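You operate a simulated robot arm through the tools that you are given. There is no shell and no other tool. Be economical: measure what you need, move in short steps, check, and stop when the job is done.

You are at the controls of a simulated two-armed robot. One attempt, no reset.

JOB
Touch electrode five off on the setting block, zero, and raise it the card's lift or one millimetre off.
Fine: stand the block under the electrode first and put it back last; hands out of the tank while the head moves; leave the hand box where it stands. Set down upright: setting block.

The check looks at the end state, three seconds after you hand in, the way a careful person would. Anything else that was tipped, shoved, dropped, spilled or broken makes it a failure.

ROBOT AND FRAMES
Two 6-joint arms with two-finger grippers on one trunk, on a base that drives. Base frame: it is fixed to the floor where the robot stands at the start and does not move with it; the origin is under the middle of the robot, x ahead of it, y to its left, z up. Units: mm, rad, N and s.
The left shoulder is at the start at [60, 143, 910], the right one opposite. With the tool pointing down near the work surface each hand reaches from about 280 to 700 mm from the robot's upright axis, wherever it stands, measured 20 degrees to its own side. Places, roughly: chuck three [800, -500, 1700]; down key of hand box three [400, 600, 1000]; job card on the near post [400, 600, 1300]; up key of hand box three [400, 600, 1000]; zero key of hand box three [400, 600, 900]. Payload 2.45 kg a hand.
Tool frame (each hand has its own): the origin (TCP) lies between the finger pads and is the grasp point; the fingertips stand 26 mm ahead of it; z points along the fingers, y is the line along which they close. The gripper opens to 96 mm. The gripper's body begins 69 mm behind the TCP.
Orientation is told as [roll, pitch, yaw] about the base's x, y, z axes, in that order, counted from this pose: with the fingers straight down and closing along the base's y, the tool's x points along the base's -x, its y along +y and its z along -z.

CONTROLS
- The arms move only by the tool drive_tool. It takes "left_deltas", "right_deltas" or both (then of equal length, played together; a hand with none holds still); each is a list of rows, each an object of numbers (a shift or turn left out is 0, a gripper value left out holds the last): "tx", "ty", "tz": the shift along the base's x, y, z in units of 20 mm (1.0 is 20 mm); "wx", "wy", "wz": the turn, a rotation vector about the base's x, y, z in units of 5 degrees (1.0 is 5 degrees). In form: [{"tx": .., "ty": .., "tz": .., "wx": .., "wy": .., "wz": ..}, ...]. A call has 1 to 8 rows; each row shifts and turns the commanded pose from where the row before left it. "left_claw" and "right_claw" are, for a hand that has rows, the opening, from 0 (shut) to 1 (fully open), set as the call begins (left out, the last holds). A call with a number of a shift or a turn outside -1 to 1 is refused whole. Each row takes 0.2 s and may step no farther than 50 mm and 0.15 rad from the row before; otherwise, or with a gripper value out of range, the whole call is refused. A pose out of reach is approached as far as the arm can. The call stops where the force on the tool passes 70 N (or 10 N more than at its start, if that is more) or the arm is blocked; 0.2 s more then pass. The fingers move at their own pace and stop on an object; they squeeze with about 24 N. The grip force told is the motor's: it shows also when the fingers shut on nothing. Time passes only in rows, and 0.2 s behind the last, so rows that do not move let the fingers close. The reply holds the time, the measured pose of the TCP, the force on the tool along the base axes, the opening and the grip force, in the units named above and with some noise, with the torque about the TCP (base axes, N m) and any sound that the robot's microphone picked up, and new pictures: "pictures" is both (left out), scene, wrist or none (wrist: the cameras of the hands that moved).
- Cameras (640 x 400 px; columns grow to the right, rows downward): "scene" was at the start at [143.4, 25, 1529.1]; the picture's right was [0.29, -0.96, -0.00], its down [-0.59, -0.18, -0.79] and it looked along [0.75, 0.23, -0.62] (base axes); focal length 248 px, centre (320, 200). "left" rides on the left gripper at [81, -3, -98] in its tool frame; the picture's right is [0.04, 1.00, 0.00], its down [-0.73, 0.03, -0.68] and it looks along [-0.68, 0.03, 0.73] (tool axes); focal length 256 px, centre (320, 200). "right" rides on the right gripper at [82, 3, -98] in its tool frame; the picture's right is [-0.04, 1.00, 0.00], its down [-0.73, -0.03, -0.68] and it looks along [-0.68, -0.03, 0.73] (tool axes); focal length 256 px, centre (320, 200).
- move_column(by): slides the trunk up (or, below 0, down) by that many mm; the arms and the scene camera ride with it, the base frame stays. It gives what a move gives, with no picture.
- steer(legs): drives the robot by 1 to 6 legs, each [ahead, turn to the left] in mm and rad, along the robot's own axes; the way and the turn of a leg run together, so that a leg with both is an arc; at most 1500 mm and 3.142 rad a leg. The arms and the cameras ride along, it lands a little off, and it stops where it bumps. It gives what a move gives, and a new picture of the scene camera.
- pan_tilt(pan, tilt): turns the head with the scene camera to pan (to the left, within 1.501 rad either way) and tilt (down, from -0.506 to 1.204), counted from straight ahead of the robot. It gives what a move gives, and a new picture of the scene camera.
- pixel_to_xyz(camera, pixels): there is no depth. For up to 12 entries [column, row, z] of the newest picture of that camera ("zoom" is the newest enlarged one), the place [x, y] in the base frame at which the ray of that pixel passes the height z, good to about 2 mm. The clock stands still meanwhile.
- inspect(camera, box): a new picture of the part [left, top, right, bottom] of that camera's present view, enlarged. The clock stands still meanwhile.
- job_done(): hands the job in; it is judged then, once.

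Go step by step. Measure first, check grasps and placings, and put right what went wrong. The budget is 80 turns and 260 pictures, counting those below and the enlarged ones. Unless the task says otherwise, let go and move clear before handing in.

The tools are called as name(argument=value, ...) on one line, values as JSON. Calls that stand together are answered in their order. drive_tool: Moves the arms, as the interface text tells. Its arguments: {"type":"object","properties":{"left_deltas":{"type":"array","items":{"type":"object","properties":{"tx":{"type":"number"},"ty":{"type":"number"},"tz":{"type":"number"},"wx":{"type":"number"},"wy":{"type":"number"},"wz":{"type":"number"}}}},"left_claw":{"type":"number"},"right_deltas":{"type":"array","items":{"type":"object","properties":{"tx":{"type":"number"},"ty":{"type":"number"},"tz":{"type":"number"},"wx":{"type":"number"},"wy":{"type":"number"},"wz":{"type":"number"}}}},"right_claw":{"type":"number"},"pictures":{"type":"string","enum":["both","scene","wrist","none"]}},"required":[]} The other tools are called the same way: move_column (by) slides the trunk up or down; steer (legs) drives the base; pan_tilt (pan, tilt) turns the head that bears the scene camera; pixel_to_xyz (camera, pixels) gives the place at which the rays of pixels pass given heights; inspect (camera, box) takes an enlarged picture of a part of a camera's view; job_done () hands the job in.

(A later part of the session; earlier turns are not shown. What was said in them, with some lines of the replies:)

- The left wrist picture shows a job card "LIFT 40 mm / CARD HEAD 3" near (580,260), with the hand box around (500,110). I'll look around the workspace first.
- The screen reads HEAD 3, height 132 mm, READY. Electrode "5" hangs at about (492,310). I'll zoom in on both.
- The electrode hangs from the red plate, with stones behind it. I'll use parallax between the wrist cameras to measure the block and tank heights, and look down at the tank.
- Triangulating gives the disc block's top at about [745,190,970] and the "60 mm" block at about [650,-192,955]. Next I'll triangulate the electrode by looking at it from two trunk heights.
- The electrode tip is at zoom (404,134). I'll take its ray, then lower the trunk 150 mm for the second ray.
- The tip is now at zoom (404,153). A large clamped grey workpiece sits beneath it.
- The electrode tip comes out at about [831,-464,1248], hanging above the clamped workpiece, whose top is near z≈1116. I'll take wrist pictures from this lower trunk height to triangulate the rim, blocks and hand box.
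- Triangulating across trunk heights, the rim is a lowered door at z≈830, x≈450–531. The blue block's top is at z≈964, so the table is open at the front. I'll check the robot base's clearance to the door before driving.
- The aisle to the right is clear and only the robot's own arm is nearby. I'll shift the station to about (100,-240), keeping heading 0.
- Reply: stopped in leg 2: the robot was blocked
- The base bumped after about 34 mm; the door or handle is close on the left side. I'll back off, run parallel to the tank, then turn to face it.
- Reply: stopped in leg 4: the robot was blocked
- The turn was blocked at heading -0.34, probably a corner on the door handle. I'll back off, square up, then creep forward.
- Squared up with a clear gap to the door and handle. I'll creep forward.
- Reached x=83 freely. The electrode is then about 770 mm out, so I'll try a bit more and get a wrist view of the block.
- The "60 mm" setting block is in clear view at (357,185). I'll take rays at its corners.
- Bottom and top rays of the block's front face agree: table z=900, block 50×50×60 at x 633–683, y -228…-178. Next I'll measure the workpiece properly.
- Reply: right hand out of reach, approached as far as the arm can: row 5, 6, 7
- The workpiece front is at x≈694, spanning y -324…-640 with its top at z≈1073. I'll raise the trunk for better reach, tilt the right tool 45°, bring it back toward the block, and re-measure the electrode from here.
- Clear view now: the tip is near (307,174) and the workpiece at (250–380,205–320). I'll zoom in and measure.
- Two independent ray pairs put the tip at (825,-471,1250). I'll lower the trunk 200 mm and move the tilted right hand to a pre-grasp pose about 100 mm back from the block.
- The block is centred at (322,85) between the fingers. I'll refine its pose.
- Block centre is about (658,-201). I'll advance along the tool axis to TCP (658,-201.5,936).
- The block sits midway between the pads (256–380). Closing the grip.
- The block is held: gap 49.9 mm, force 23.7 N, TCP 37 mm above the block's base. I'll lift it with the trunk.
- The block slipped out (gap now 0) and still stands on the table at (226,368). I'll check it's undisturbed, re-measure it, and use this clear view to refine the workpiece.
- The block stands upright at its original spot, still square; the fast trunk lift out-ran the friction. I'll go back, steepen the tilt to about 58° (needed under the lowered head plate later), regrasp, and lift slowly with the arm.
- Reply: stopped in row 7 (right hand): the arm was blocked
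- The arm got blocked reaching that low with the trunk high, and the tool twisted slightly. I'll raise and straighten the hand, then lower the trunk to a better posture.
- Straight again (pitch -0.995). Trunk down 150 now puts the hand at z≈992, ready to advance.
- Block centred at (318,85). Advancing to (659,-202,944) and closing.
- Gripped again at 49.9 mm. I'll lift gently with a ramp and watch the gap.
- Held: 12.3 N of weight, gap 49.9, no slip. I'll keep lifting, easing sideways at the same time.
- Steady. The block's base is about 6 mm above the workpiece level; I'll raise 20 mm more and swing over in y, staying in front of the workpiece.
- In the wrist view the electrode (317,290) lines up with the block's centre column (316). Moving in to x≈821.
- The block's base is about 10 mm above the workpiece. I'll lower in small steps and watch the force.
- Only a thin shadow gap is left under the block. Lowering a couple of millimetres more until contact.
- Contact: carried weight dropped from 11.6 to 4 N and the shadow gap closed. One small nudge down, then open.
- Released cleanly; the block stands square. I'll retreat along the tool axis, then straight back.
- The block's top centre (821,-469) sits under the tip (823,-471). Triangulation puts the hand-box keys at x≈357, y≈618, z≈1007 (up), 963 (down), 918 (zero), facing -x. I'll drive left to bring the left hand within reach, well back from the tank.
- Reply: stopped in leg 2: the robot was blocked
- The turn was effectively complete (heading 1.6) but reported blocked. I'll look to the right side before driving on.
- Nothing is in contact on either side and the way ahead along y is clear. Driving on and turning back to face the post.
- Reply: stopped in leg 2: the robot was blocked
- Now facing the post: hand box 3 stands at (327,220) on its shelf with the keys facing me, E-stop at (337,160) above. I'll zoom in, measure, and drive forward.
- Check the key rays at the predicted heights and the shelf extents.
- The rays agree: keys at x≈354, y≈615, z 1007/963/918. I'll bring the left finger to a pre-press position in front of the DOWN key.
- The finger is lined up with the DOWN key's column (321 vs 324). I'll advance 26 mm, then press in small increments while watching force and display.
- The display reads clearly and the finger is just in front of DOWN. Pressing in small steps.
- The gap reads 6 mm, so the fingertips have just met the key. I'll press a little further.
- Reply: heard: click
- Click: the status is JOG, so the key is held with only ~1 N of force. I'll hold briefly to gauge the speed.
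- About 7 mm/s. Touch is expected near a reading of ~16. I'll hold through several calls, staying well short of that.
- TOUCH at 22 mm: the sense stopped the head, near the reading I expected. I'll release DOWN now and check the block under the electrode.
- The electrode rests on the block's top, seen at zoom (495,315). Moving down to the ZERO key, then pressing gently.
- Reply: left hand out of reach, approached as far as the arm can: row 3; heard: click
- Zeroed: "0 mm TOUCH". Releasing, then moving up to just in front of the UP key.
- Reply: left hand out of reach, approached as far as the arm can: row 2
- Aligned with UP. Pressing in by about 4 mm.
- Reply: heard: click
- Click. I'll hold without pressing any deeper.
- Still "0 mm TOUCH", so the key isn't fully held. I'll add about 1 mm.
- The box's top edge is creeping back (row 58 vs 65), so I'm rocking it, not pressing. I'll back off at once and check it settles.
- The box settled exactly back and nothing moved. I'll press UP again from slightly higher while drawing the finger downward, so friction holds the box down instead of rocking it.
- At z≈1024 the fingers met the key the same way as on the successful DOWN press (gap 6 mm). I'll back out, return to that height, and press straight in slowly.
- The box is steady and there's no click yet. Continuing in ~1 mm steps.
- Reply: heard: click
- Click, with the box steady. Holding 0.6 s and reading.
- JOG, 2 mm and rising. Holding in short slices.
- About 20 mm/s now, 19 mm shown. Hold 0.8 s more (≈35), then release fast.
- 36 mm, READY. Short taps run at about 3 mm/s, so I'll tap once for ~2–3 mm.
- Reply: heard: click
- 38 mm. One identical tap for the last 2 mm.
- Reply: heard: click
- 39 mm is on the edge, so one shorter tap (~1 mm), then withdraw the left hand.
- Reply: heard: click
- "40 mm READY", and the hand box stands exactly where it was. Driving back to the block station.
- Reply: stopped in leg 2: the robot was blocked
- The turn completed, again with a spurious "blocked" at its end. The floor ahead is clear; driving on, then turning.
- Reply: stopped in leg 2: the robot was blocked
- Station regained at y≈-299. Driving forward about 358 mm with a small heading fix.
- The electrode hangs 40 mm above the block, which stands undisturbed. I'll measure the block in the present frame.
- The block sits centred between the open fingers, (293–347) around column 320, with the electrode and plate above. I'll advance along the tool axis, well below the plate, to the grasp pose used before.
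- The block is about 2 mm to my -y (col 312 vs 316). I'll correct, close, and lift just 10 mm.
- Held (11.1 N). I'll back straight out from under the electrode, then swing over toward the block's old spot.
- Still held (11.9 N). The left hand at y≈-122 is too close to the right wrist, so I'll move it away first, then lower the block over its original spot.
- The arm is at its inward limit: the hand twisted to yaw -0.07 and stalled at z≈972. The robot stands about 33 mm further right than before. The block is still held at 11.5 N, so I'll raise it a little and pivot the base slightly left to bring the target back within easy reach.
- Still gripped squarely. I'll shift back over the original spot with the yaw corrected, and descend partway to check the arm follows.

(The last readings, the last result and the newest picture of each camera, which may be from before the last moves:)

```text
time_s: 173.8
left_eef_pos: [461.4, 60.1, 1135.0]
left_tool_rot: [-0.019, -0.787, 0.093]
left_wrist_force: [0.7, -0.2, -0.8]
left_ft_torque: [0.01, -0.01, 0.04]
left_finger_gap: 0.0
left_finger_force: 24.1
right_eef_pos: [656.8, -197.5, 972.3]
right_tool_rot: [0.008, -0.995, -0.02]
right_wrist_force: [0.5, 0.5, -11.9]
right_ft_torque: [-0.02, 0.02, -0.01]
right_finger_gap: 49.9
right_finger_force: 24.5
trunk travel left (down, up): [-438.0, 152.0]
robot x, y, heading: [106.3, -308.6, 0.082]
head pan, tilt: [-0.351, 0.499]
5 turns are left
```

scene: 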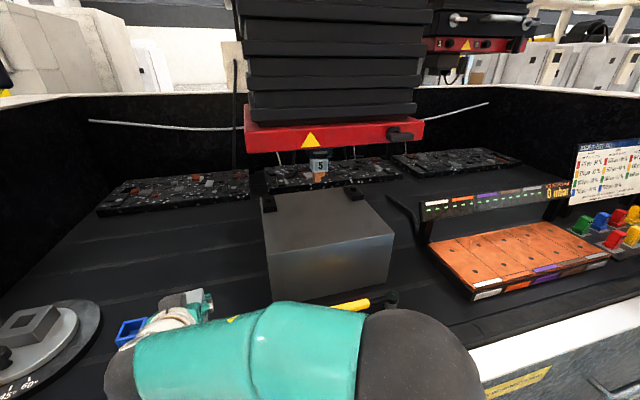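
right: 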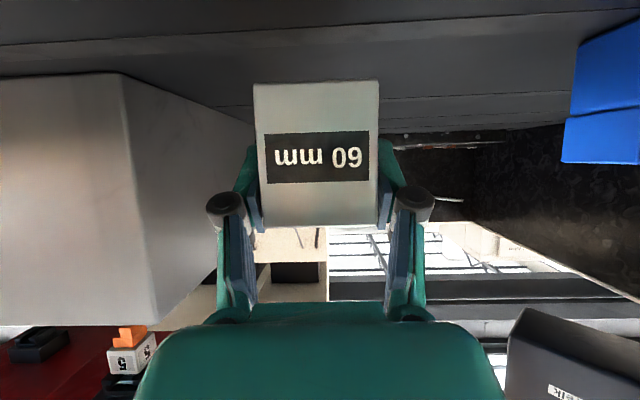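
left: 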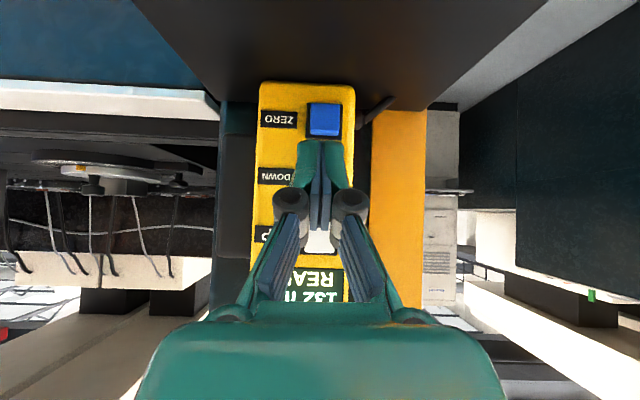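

The arm now follows freely (z=972, held at 11.9 N). Fine alignment to (658,-201.3), then down to contact in small steps.

drive_tool(right_deltas=[{"ty": -0.1, "wz": 0.1, "tz": -0.1}, {"ty": -0.09, "wz": 0.1, "tz": -0.25, "tx": 0.03}, {"tz": -0.3}, {"tz": -0.3}, {"tz": -0.2}, {"tz": -0.1}, {}], pictures="none")

drive_tool(right_deltas=[{"tz": -0.06}, {}], pictures="none")

inspect(camera="right", box=[220, 40, 420, 140])

drive_tool(right_deltas=[{"tz": -0.05}, {}], pictures="none")

inspect(camera="right", box=[220, 40, 420, 140])

```text
time_s: 175.4
left_eef_pos: [461.5, 60.1, 1134.8]
left_tool_rot: [-0.019, -0.787, 0.091]
left_wrist_force: [-0.3, -0.6, -0.4]
left_ft_torque: [0.03, -0.03, 0.01]
left_finger_gap: 0.0
left_finger_force: 24.1
right_eef_pos: [657.4, -203.9, 945.8]
right_tool_rot: [0.005, -0.996, -0.004]
right_wrist_force: [0.4, 0.2, -11.7]
right_ft_torque: [0.01, 0.04, -0.03]
right_finger_gap: 49.7
right_finger_force: 23.8
trunk travel left (down, up): [-438.0, 152.0]
robot x, y, heading: [108.6, -306.1, 0.09]
head pan, tilt: [-0.351, 0.499]
```

```text
time_s: 176.0
left_eef_pos: [462.2, 59.8, 1134.9]
left_tool_rot: [-0.019, -0.787, 0.093]
left_wrist_force: [-0.8, 0.0, 0.2]
left_ft_torque: [-0.01, 0.03, 0.02]
left_finger_gap: 0.0
left_finger_force: 24.0
right_eef_pos: [657.8, -202.6, 945.3]
right_tool_rot: [0.008, -0.994, -0.003]
right_wrist_force: [0.0, 0.5, -11.3]
right_ft_torque: [0.04, 0.06, 0.01]
right_finger_gap: 49.7
right_finger_force: 24.2
trunk travel left (down, up): [-438.0, 152.0]
robot x, y, heading: [104.4, -306.7, 0.088]
head pan, tilt: [-0.351, 0.499]
```

```text
3.20 times, centred on (320, 90) of right
```

zoom: 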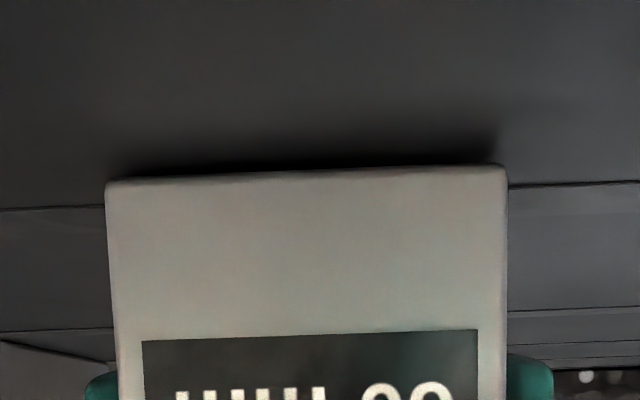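

```text
time_s: 176.6
left_eef_pos: [461.4, 59.3, 1134.5]
left_tool_rot: [-0.02, -0.786, 0.092]
left_wrist_force: [-0.7, 0.0, -0.3]
left_ft_torque: [0.03, 0.01, 0.01]
left_finger_gap: 0.0
left_finger_force: 24.1
right_eef_pos: [658.2, -203.2, 945.4]
right_tool_rot: [0.007, -0.996, -0.002]
right_wrist_force: [-0.4, 0.0, -11.5]
right_ft_torque: [0.01, 0.02, 0.03]
right_finger_gap: 50.0
right_finger_force: 23.9
trunk travel left (down, up): [-438.0, 152.0]
robot x, y, heading: [104.2, -307.2, 0.084]
head pan, tilt: [-0.351, 0.499]
```

```text
3.20 times, centred on (320, 90) of right
4 turns are left
```

zoom: 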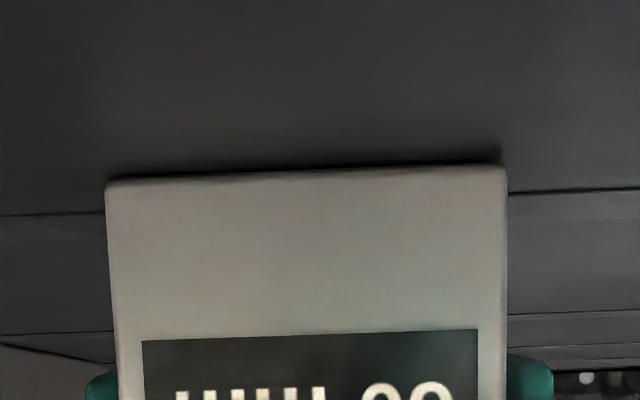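

Still carrying full weight with a ~2 mm gap left. I'll lower in three small steps and read the force at each.

drive_tool(right_deltas=[{"tz": -0.05, "ty": 0.06}, {}], pictures="none")

drive_tool(right_deltas=[{"tz": -0.05}, {}], pictures="none")

drive_tool(right_deltas=[{"tz": -0.05}, {}], pictures="none")

inspect(camera="right", box=[220, 40, 420, 140])

```text
time_s: 177.2
left_eef_pos: [461.1, 59.3, 1136.0]
left_tool_rot: [-0.016, -0.788, 0.091]
left_wrist_force: [-0.6, -0.1, -0.4]
left_ft_torque: [0.02, -0.02, -0.03]
left_finger_gap: 0.2
left_finger_force: 24.3
right_eef_pos: [657.6, -201.0, 944.3]
right_tool_rot: [0.007, -0.998, -0.004]
right_wrist_force: [0.5, -2.5, -5.3]
right_ft_torque: [-0.26, 0.15, 0.07]
right_finger_gap: 49.9
right_finger_force: 24.0
trunk travel left (down, up): [-438.0, 152.0]
robot x, y, heading: [104.6, -306.7, 0.082]
head pan, tilt: [-0.351, 0.499]
```

```text
time_s: 177.8
left_eef_pos: [460.1, 58.8, 1136.0]
left_tool_rot: [-0.017, -0.787, 0.092]
left_wrist_force: [-0.2, -0.3, 0.7]
left_ft_torque: [0.0, 0.01, 0.01]
left_finger_gap: 0.0
left_finger_force: 23.8
right_eef_pos: [659.2, -201.2, 944.0]
right_tool_rot: [0.009, -0.998, -0.004]
right_wrist_force: [4.1, -2.0, 0.4]
right_ft_torque: [-0.39, 0.12, 0.16]
right_finger_gap: 50.0
right_finger_force: 23.4
trunk travel left (down, up): [-438.0, 152.0]
robot x, y, heading: [100.8, -308.3, 0.089]
head pan, tilt: [-0.351, 0.499]
```

```text
time_s: 178.4
left_eef_pos: [460.8, 59.6, 1135.7]
left_tool_rot: [-0.018, -0.789, 0.092]
left_wrist_force: [-0.3, 0.3, 0.1]
left_ft_torque: [-0.02, 0.02, -0.01]
left_finger_gap: 0.0
left_finger_force: 24.3
right_eef_pos: [658.0, -201.4, 945.0]
right_tool_rot: [0.009, -1.0, -0.006]
right_wrist_force: [7.4, -2.4, 11.1]
right_ft_torque: [-0.6, 0.19, 0.24]
right_finger_gap: 50.1
right_finger_force: 23.8
trunk travel left (down, up): [-438.0, 152.0]
robot x, y, heading: [104.2, -304.9, 0.083]
head pan, tilt: [-0.351, 0.499]
```

```text
3.20 times, centred on (320, 90) of right
3 turns are left
```

zoom: 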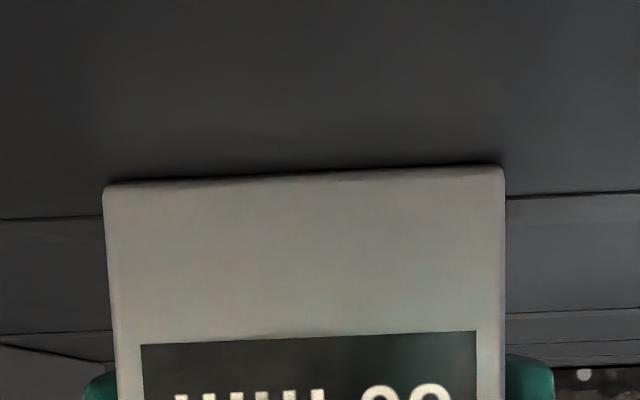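

The block is firmly down: load reversed to +11 N and no gap. I'll ease 1 mm, open, and retreat along the tool axis, then check.

drive_tool(right_deltas=[{"tz": 0.06}, {}], pictures="none")

drive_tool(right_deltas=[{}, {}, {}, {}], right_claw=1, pictures="none")

drive_tool(right_deltas=[{"tx": -0.42, "tz": 0.27}, {"tx": -0.84, "tz": 0.54}, {"tx": -0.84, "tz": 0.54}, {"tx": -0.84, "tz": 0.54}, {"tx": -0.84, "tz": 0.54}, {"tx": -0.84, "tz": 0.8}, {"tx": -0.84, "tz": 0.8}, {"tx": -0.84, "tz": 0.8}], pictures="wrist")

drive_tool(right_deltas=[{"tx": -0.8, "tz": 0.8, "ty": -0.5}, {"tx": -0.8, "tz": 0.8, "ty": -0.5}, {"tx": -0.8, "tz": 0.8, "ty": -0.5}, {"tz": 0.6, "ty": -1}, {"tz": 0.6, "ty": -1}, {"ty": -1}, {"ty": -1}, {"ty": -1}], pictures="scene")

```text
time_s: 179.0
left_eef_pos: [460.1, 59.8, 1137.2]
left_tool_rot: [-0.018, -0.79, 0.088]
left_wrist_force: [0.3, 0.3, -1.0]
left_ft_torque: [-0.02, 0.01, -0.01]
left_finger_gap: 0.0
left_finger_force: 23.3
right_eef_pos: [656.1, -199.0, 944.1]
right_tool_rot: [0.01, -0.997, -0.003]
right_wrist_force: [6.8, -1.7, 7.6]
right_ft_torque: [-0.36, -0.67, 0.09]
right_finger_gap: 50.0
right_finger_force: 24.3
trunk travel left (down, up): [-438.0, 152.0]
robot x, y, heading: [105.1, -305.3, 0.088]
head pan, tilt: [-0.351, 0.499]
```

```text
time_s: 180.0
left_eef_pos: [460.6, 59.2, 1135.6]
left_tool_rot: [-0.017, -0.789, 0.092]
left_wrist_force: [-0.6, -0.1, 0.1]
left_ft_torque: [0.03, -0.01, -0.01]
left_finger_gap: 0.0
left_finger_force: 24.0
right_eef_pos: [655.5, -198.9, 943.9]
right_tool_rot: [0.009, -0.996, -0.004]
right_wrist_force: [0.8, -0.7, 0.5]
right_ft_torque: [-0.01, -0.01, -0.02]
right_finger_gap: 96.0
right_finger_force: 0.1
trunk travel left (down, up): [-438.0, 152.0]
robot x, y, heading: [103.7, -303.8, 0.085]
head pan, tilt: [-0.351, 0.499]
```

```text
time_s: 181.8
left_eef_pos: [459.5, 60.1, 1136.0]
left_tool_rot: [-0.018, -0.788, 0.09]
left_wrist_force: [0.3, -0.5, -0.6]
left_ft_torque: [0.0, 0.03, -0.01]
left_finger_gap: 0.3
left_finger_force: 24.4
right_eef_pos: [528.8, -198.6, 1040.4]
right_tool_rot: [0.007, -0.996, -0.002]
right_wrist_force: [-0.1, 0.3, 0.4]
right_ft_torque: [0.04, 0.0, -0.01]
right_finger_gap: 95.8
right_finger_force: 0.1
trunk travel left (down, up): [-438.0, 152.0]
robot x, y, heading: [105.6, -308.4, 0.086]
head pan, tilt: [-0.351, 0.499]
```

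right: 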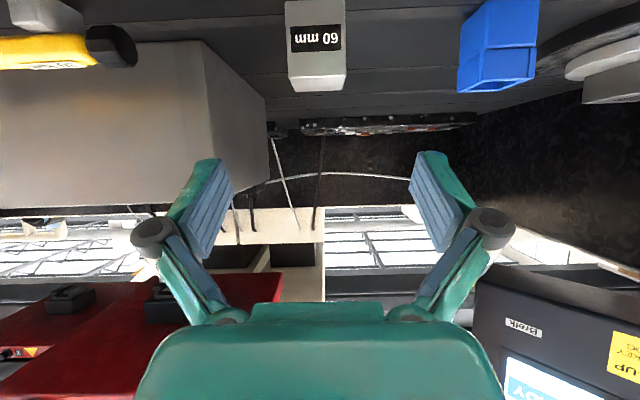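

```text
time_s: 183.6
left_eef_pos: [460.8, 59.0, 1135.4]
left_tool_rot: [-0.017, -0.788, 0.089]
left_wrist_force: [-0.9, 0.0, 0.9]
left_ft_torque: [-0.03, 0.03, 0.02]
left_finger_gap: 0.0
left_finger_force: 24.3
right_eef_pos: [480.5, -329.8, 1110.8]
right_tool_rot: [0.009, -0.996, -0.003]
right_wrist_force: [-0.4, -0.4, 0.2]
right_ft_torque: [-0.02, 0.02, 0.03]
right_finger_gap: 96.1
right_finger_force: 0.0
trunk travel left (down, up): [-438.0, 152.0]
robot x, y, heading: [102.8, -307.6, 0.086]
head pan, tilt: [-0.351, 0.499]
2 turns are left
```

scene: 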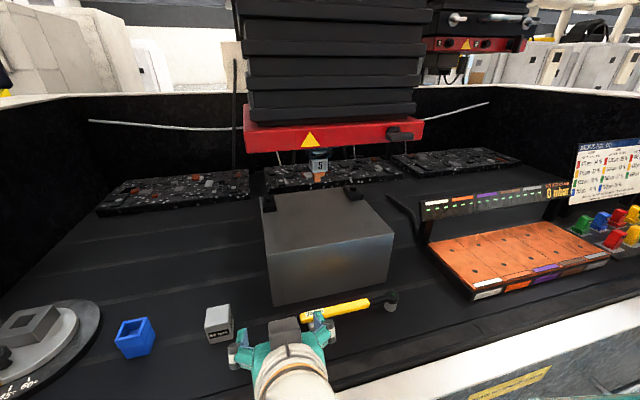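

The block stands upright in its old place (220,322), the electrode hangs clear, and the wrench and blue block are untouched. I'll back the robot off so both hands leave the tank.

steer(legs=[[-150, 0]])

```text
time_s: 185.0
left_eef_pos: [307.8, 48.0, 1136.7]
left_tool_rot: [-0.019, -0.79, 0.098]
left_wrist_force: [-0.2, 0.3, -0.4]
left_ft_torque: [-0.03, -0.02, 0.0]
left_finger_gap: 0.1
left_finger_force: 23.8
right_eef_pos: [330.6, -341.2, 1112.2]
right_tool_rot: [0.007, -0.998, 0.006]
right_wrist_force: [-1.6, -0.1, 0.1]
right_ft_torque: [0.0, 0.01, -0.03]
right_finger_gap: 96.0
right_finger_force: 0.2
trunk travel left (down, up): [-438.0, 152.0]
robot x, y, heading: [-43.0, -318.8, 0.091]
head pan, tilt: [-0.351, 0.499]
1 turns are left
```

scene: 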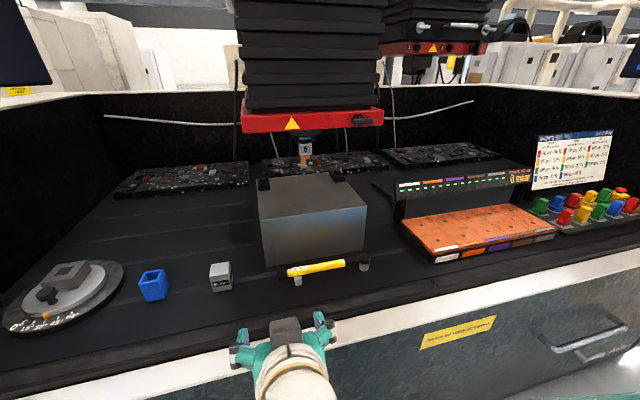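

The block is upright at its place (220,275), both hands are out of the tank, and head 3 last read 40 mm READY. Electrode five is touched off, zeroed and raised 40 mm; handing in.

job_done()

```text
The job is handed in.
```

Electrode five is touched off on the 60 mm setting block, zeroed, and raised to the card's 40 mm lift; the hand box last read "40 mm READY".

- **Setting block:** it is back upright within a few millimetres of its original place. It slipped from the grip on my first try at lifting it, but stayed standing where it was.
- **Hand box:** I rocked it back slightly on a failed press of the UP key. It settled back to where it stood, and the later presses left it steady.
- **Robot base:** the drive reported "blocked" six times. The first two, near the tank door, may have been real contact. I saw nothing shoved or out of place afterwards.
- **Hands:** both were out of the tank while the head moved, and they are clear of it now.
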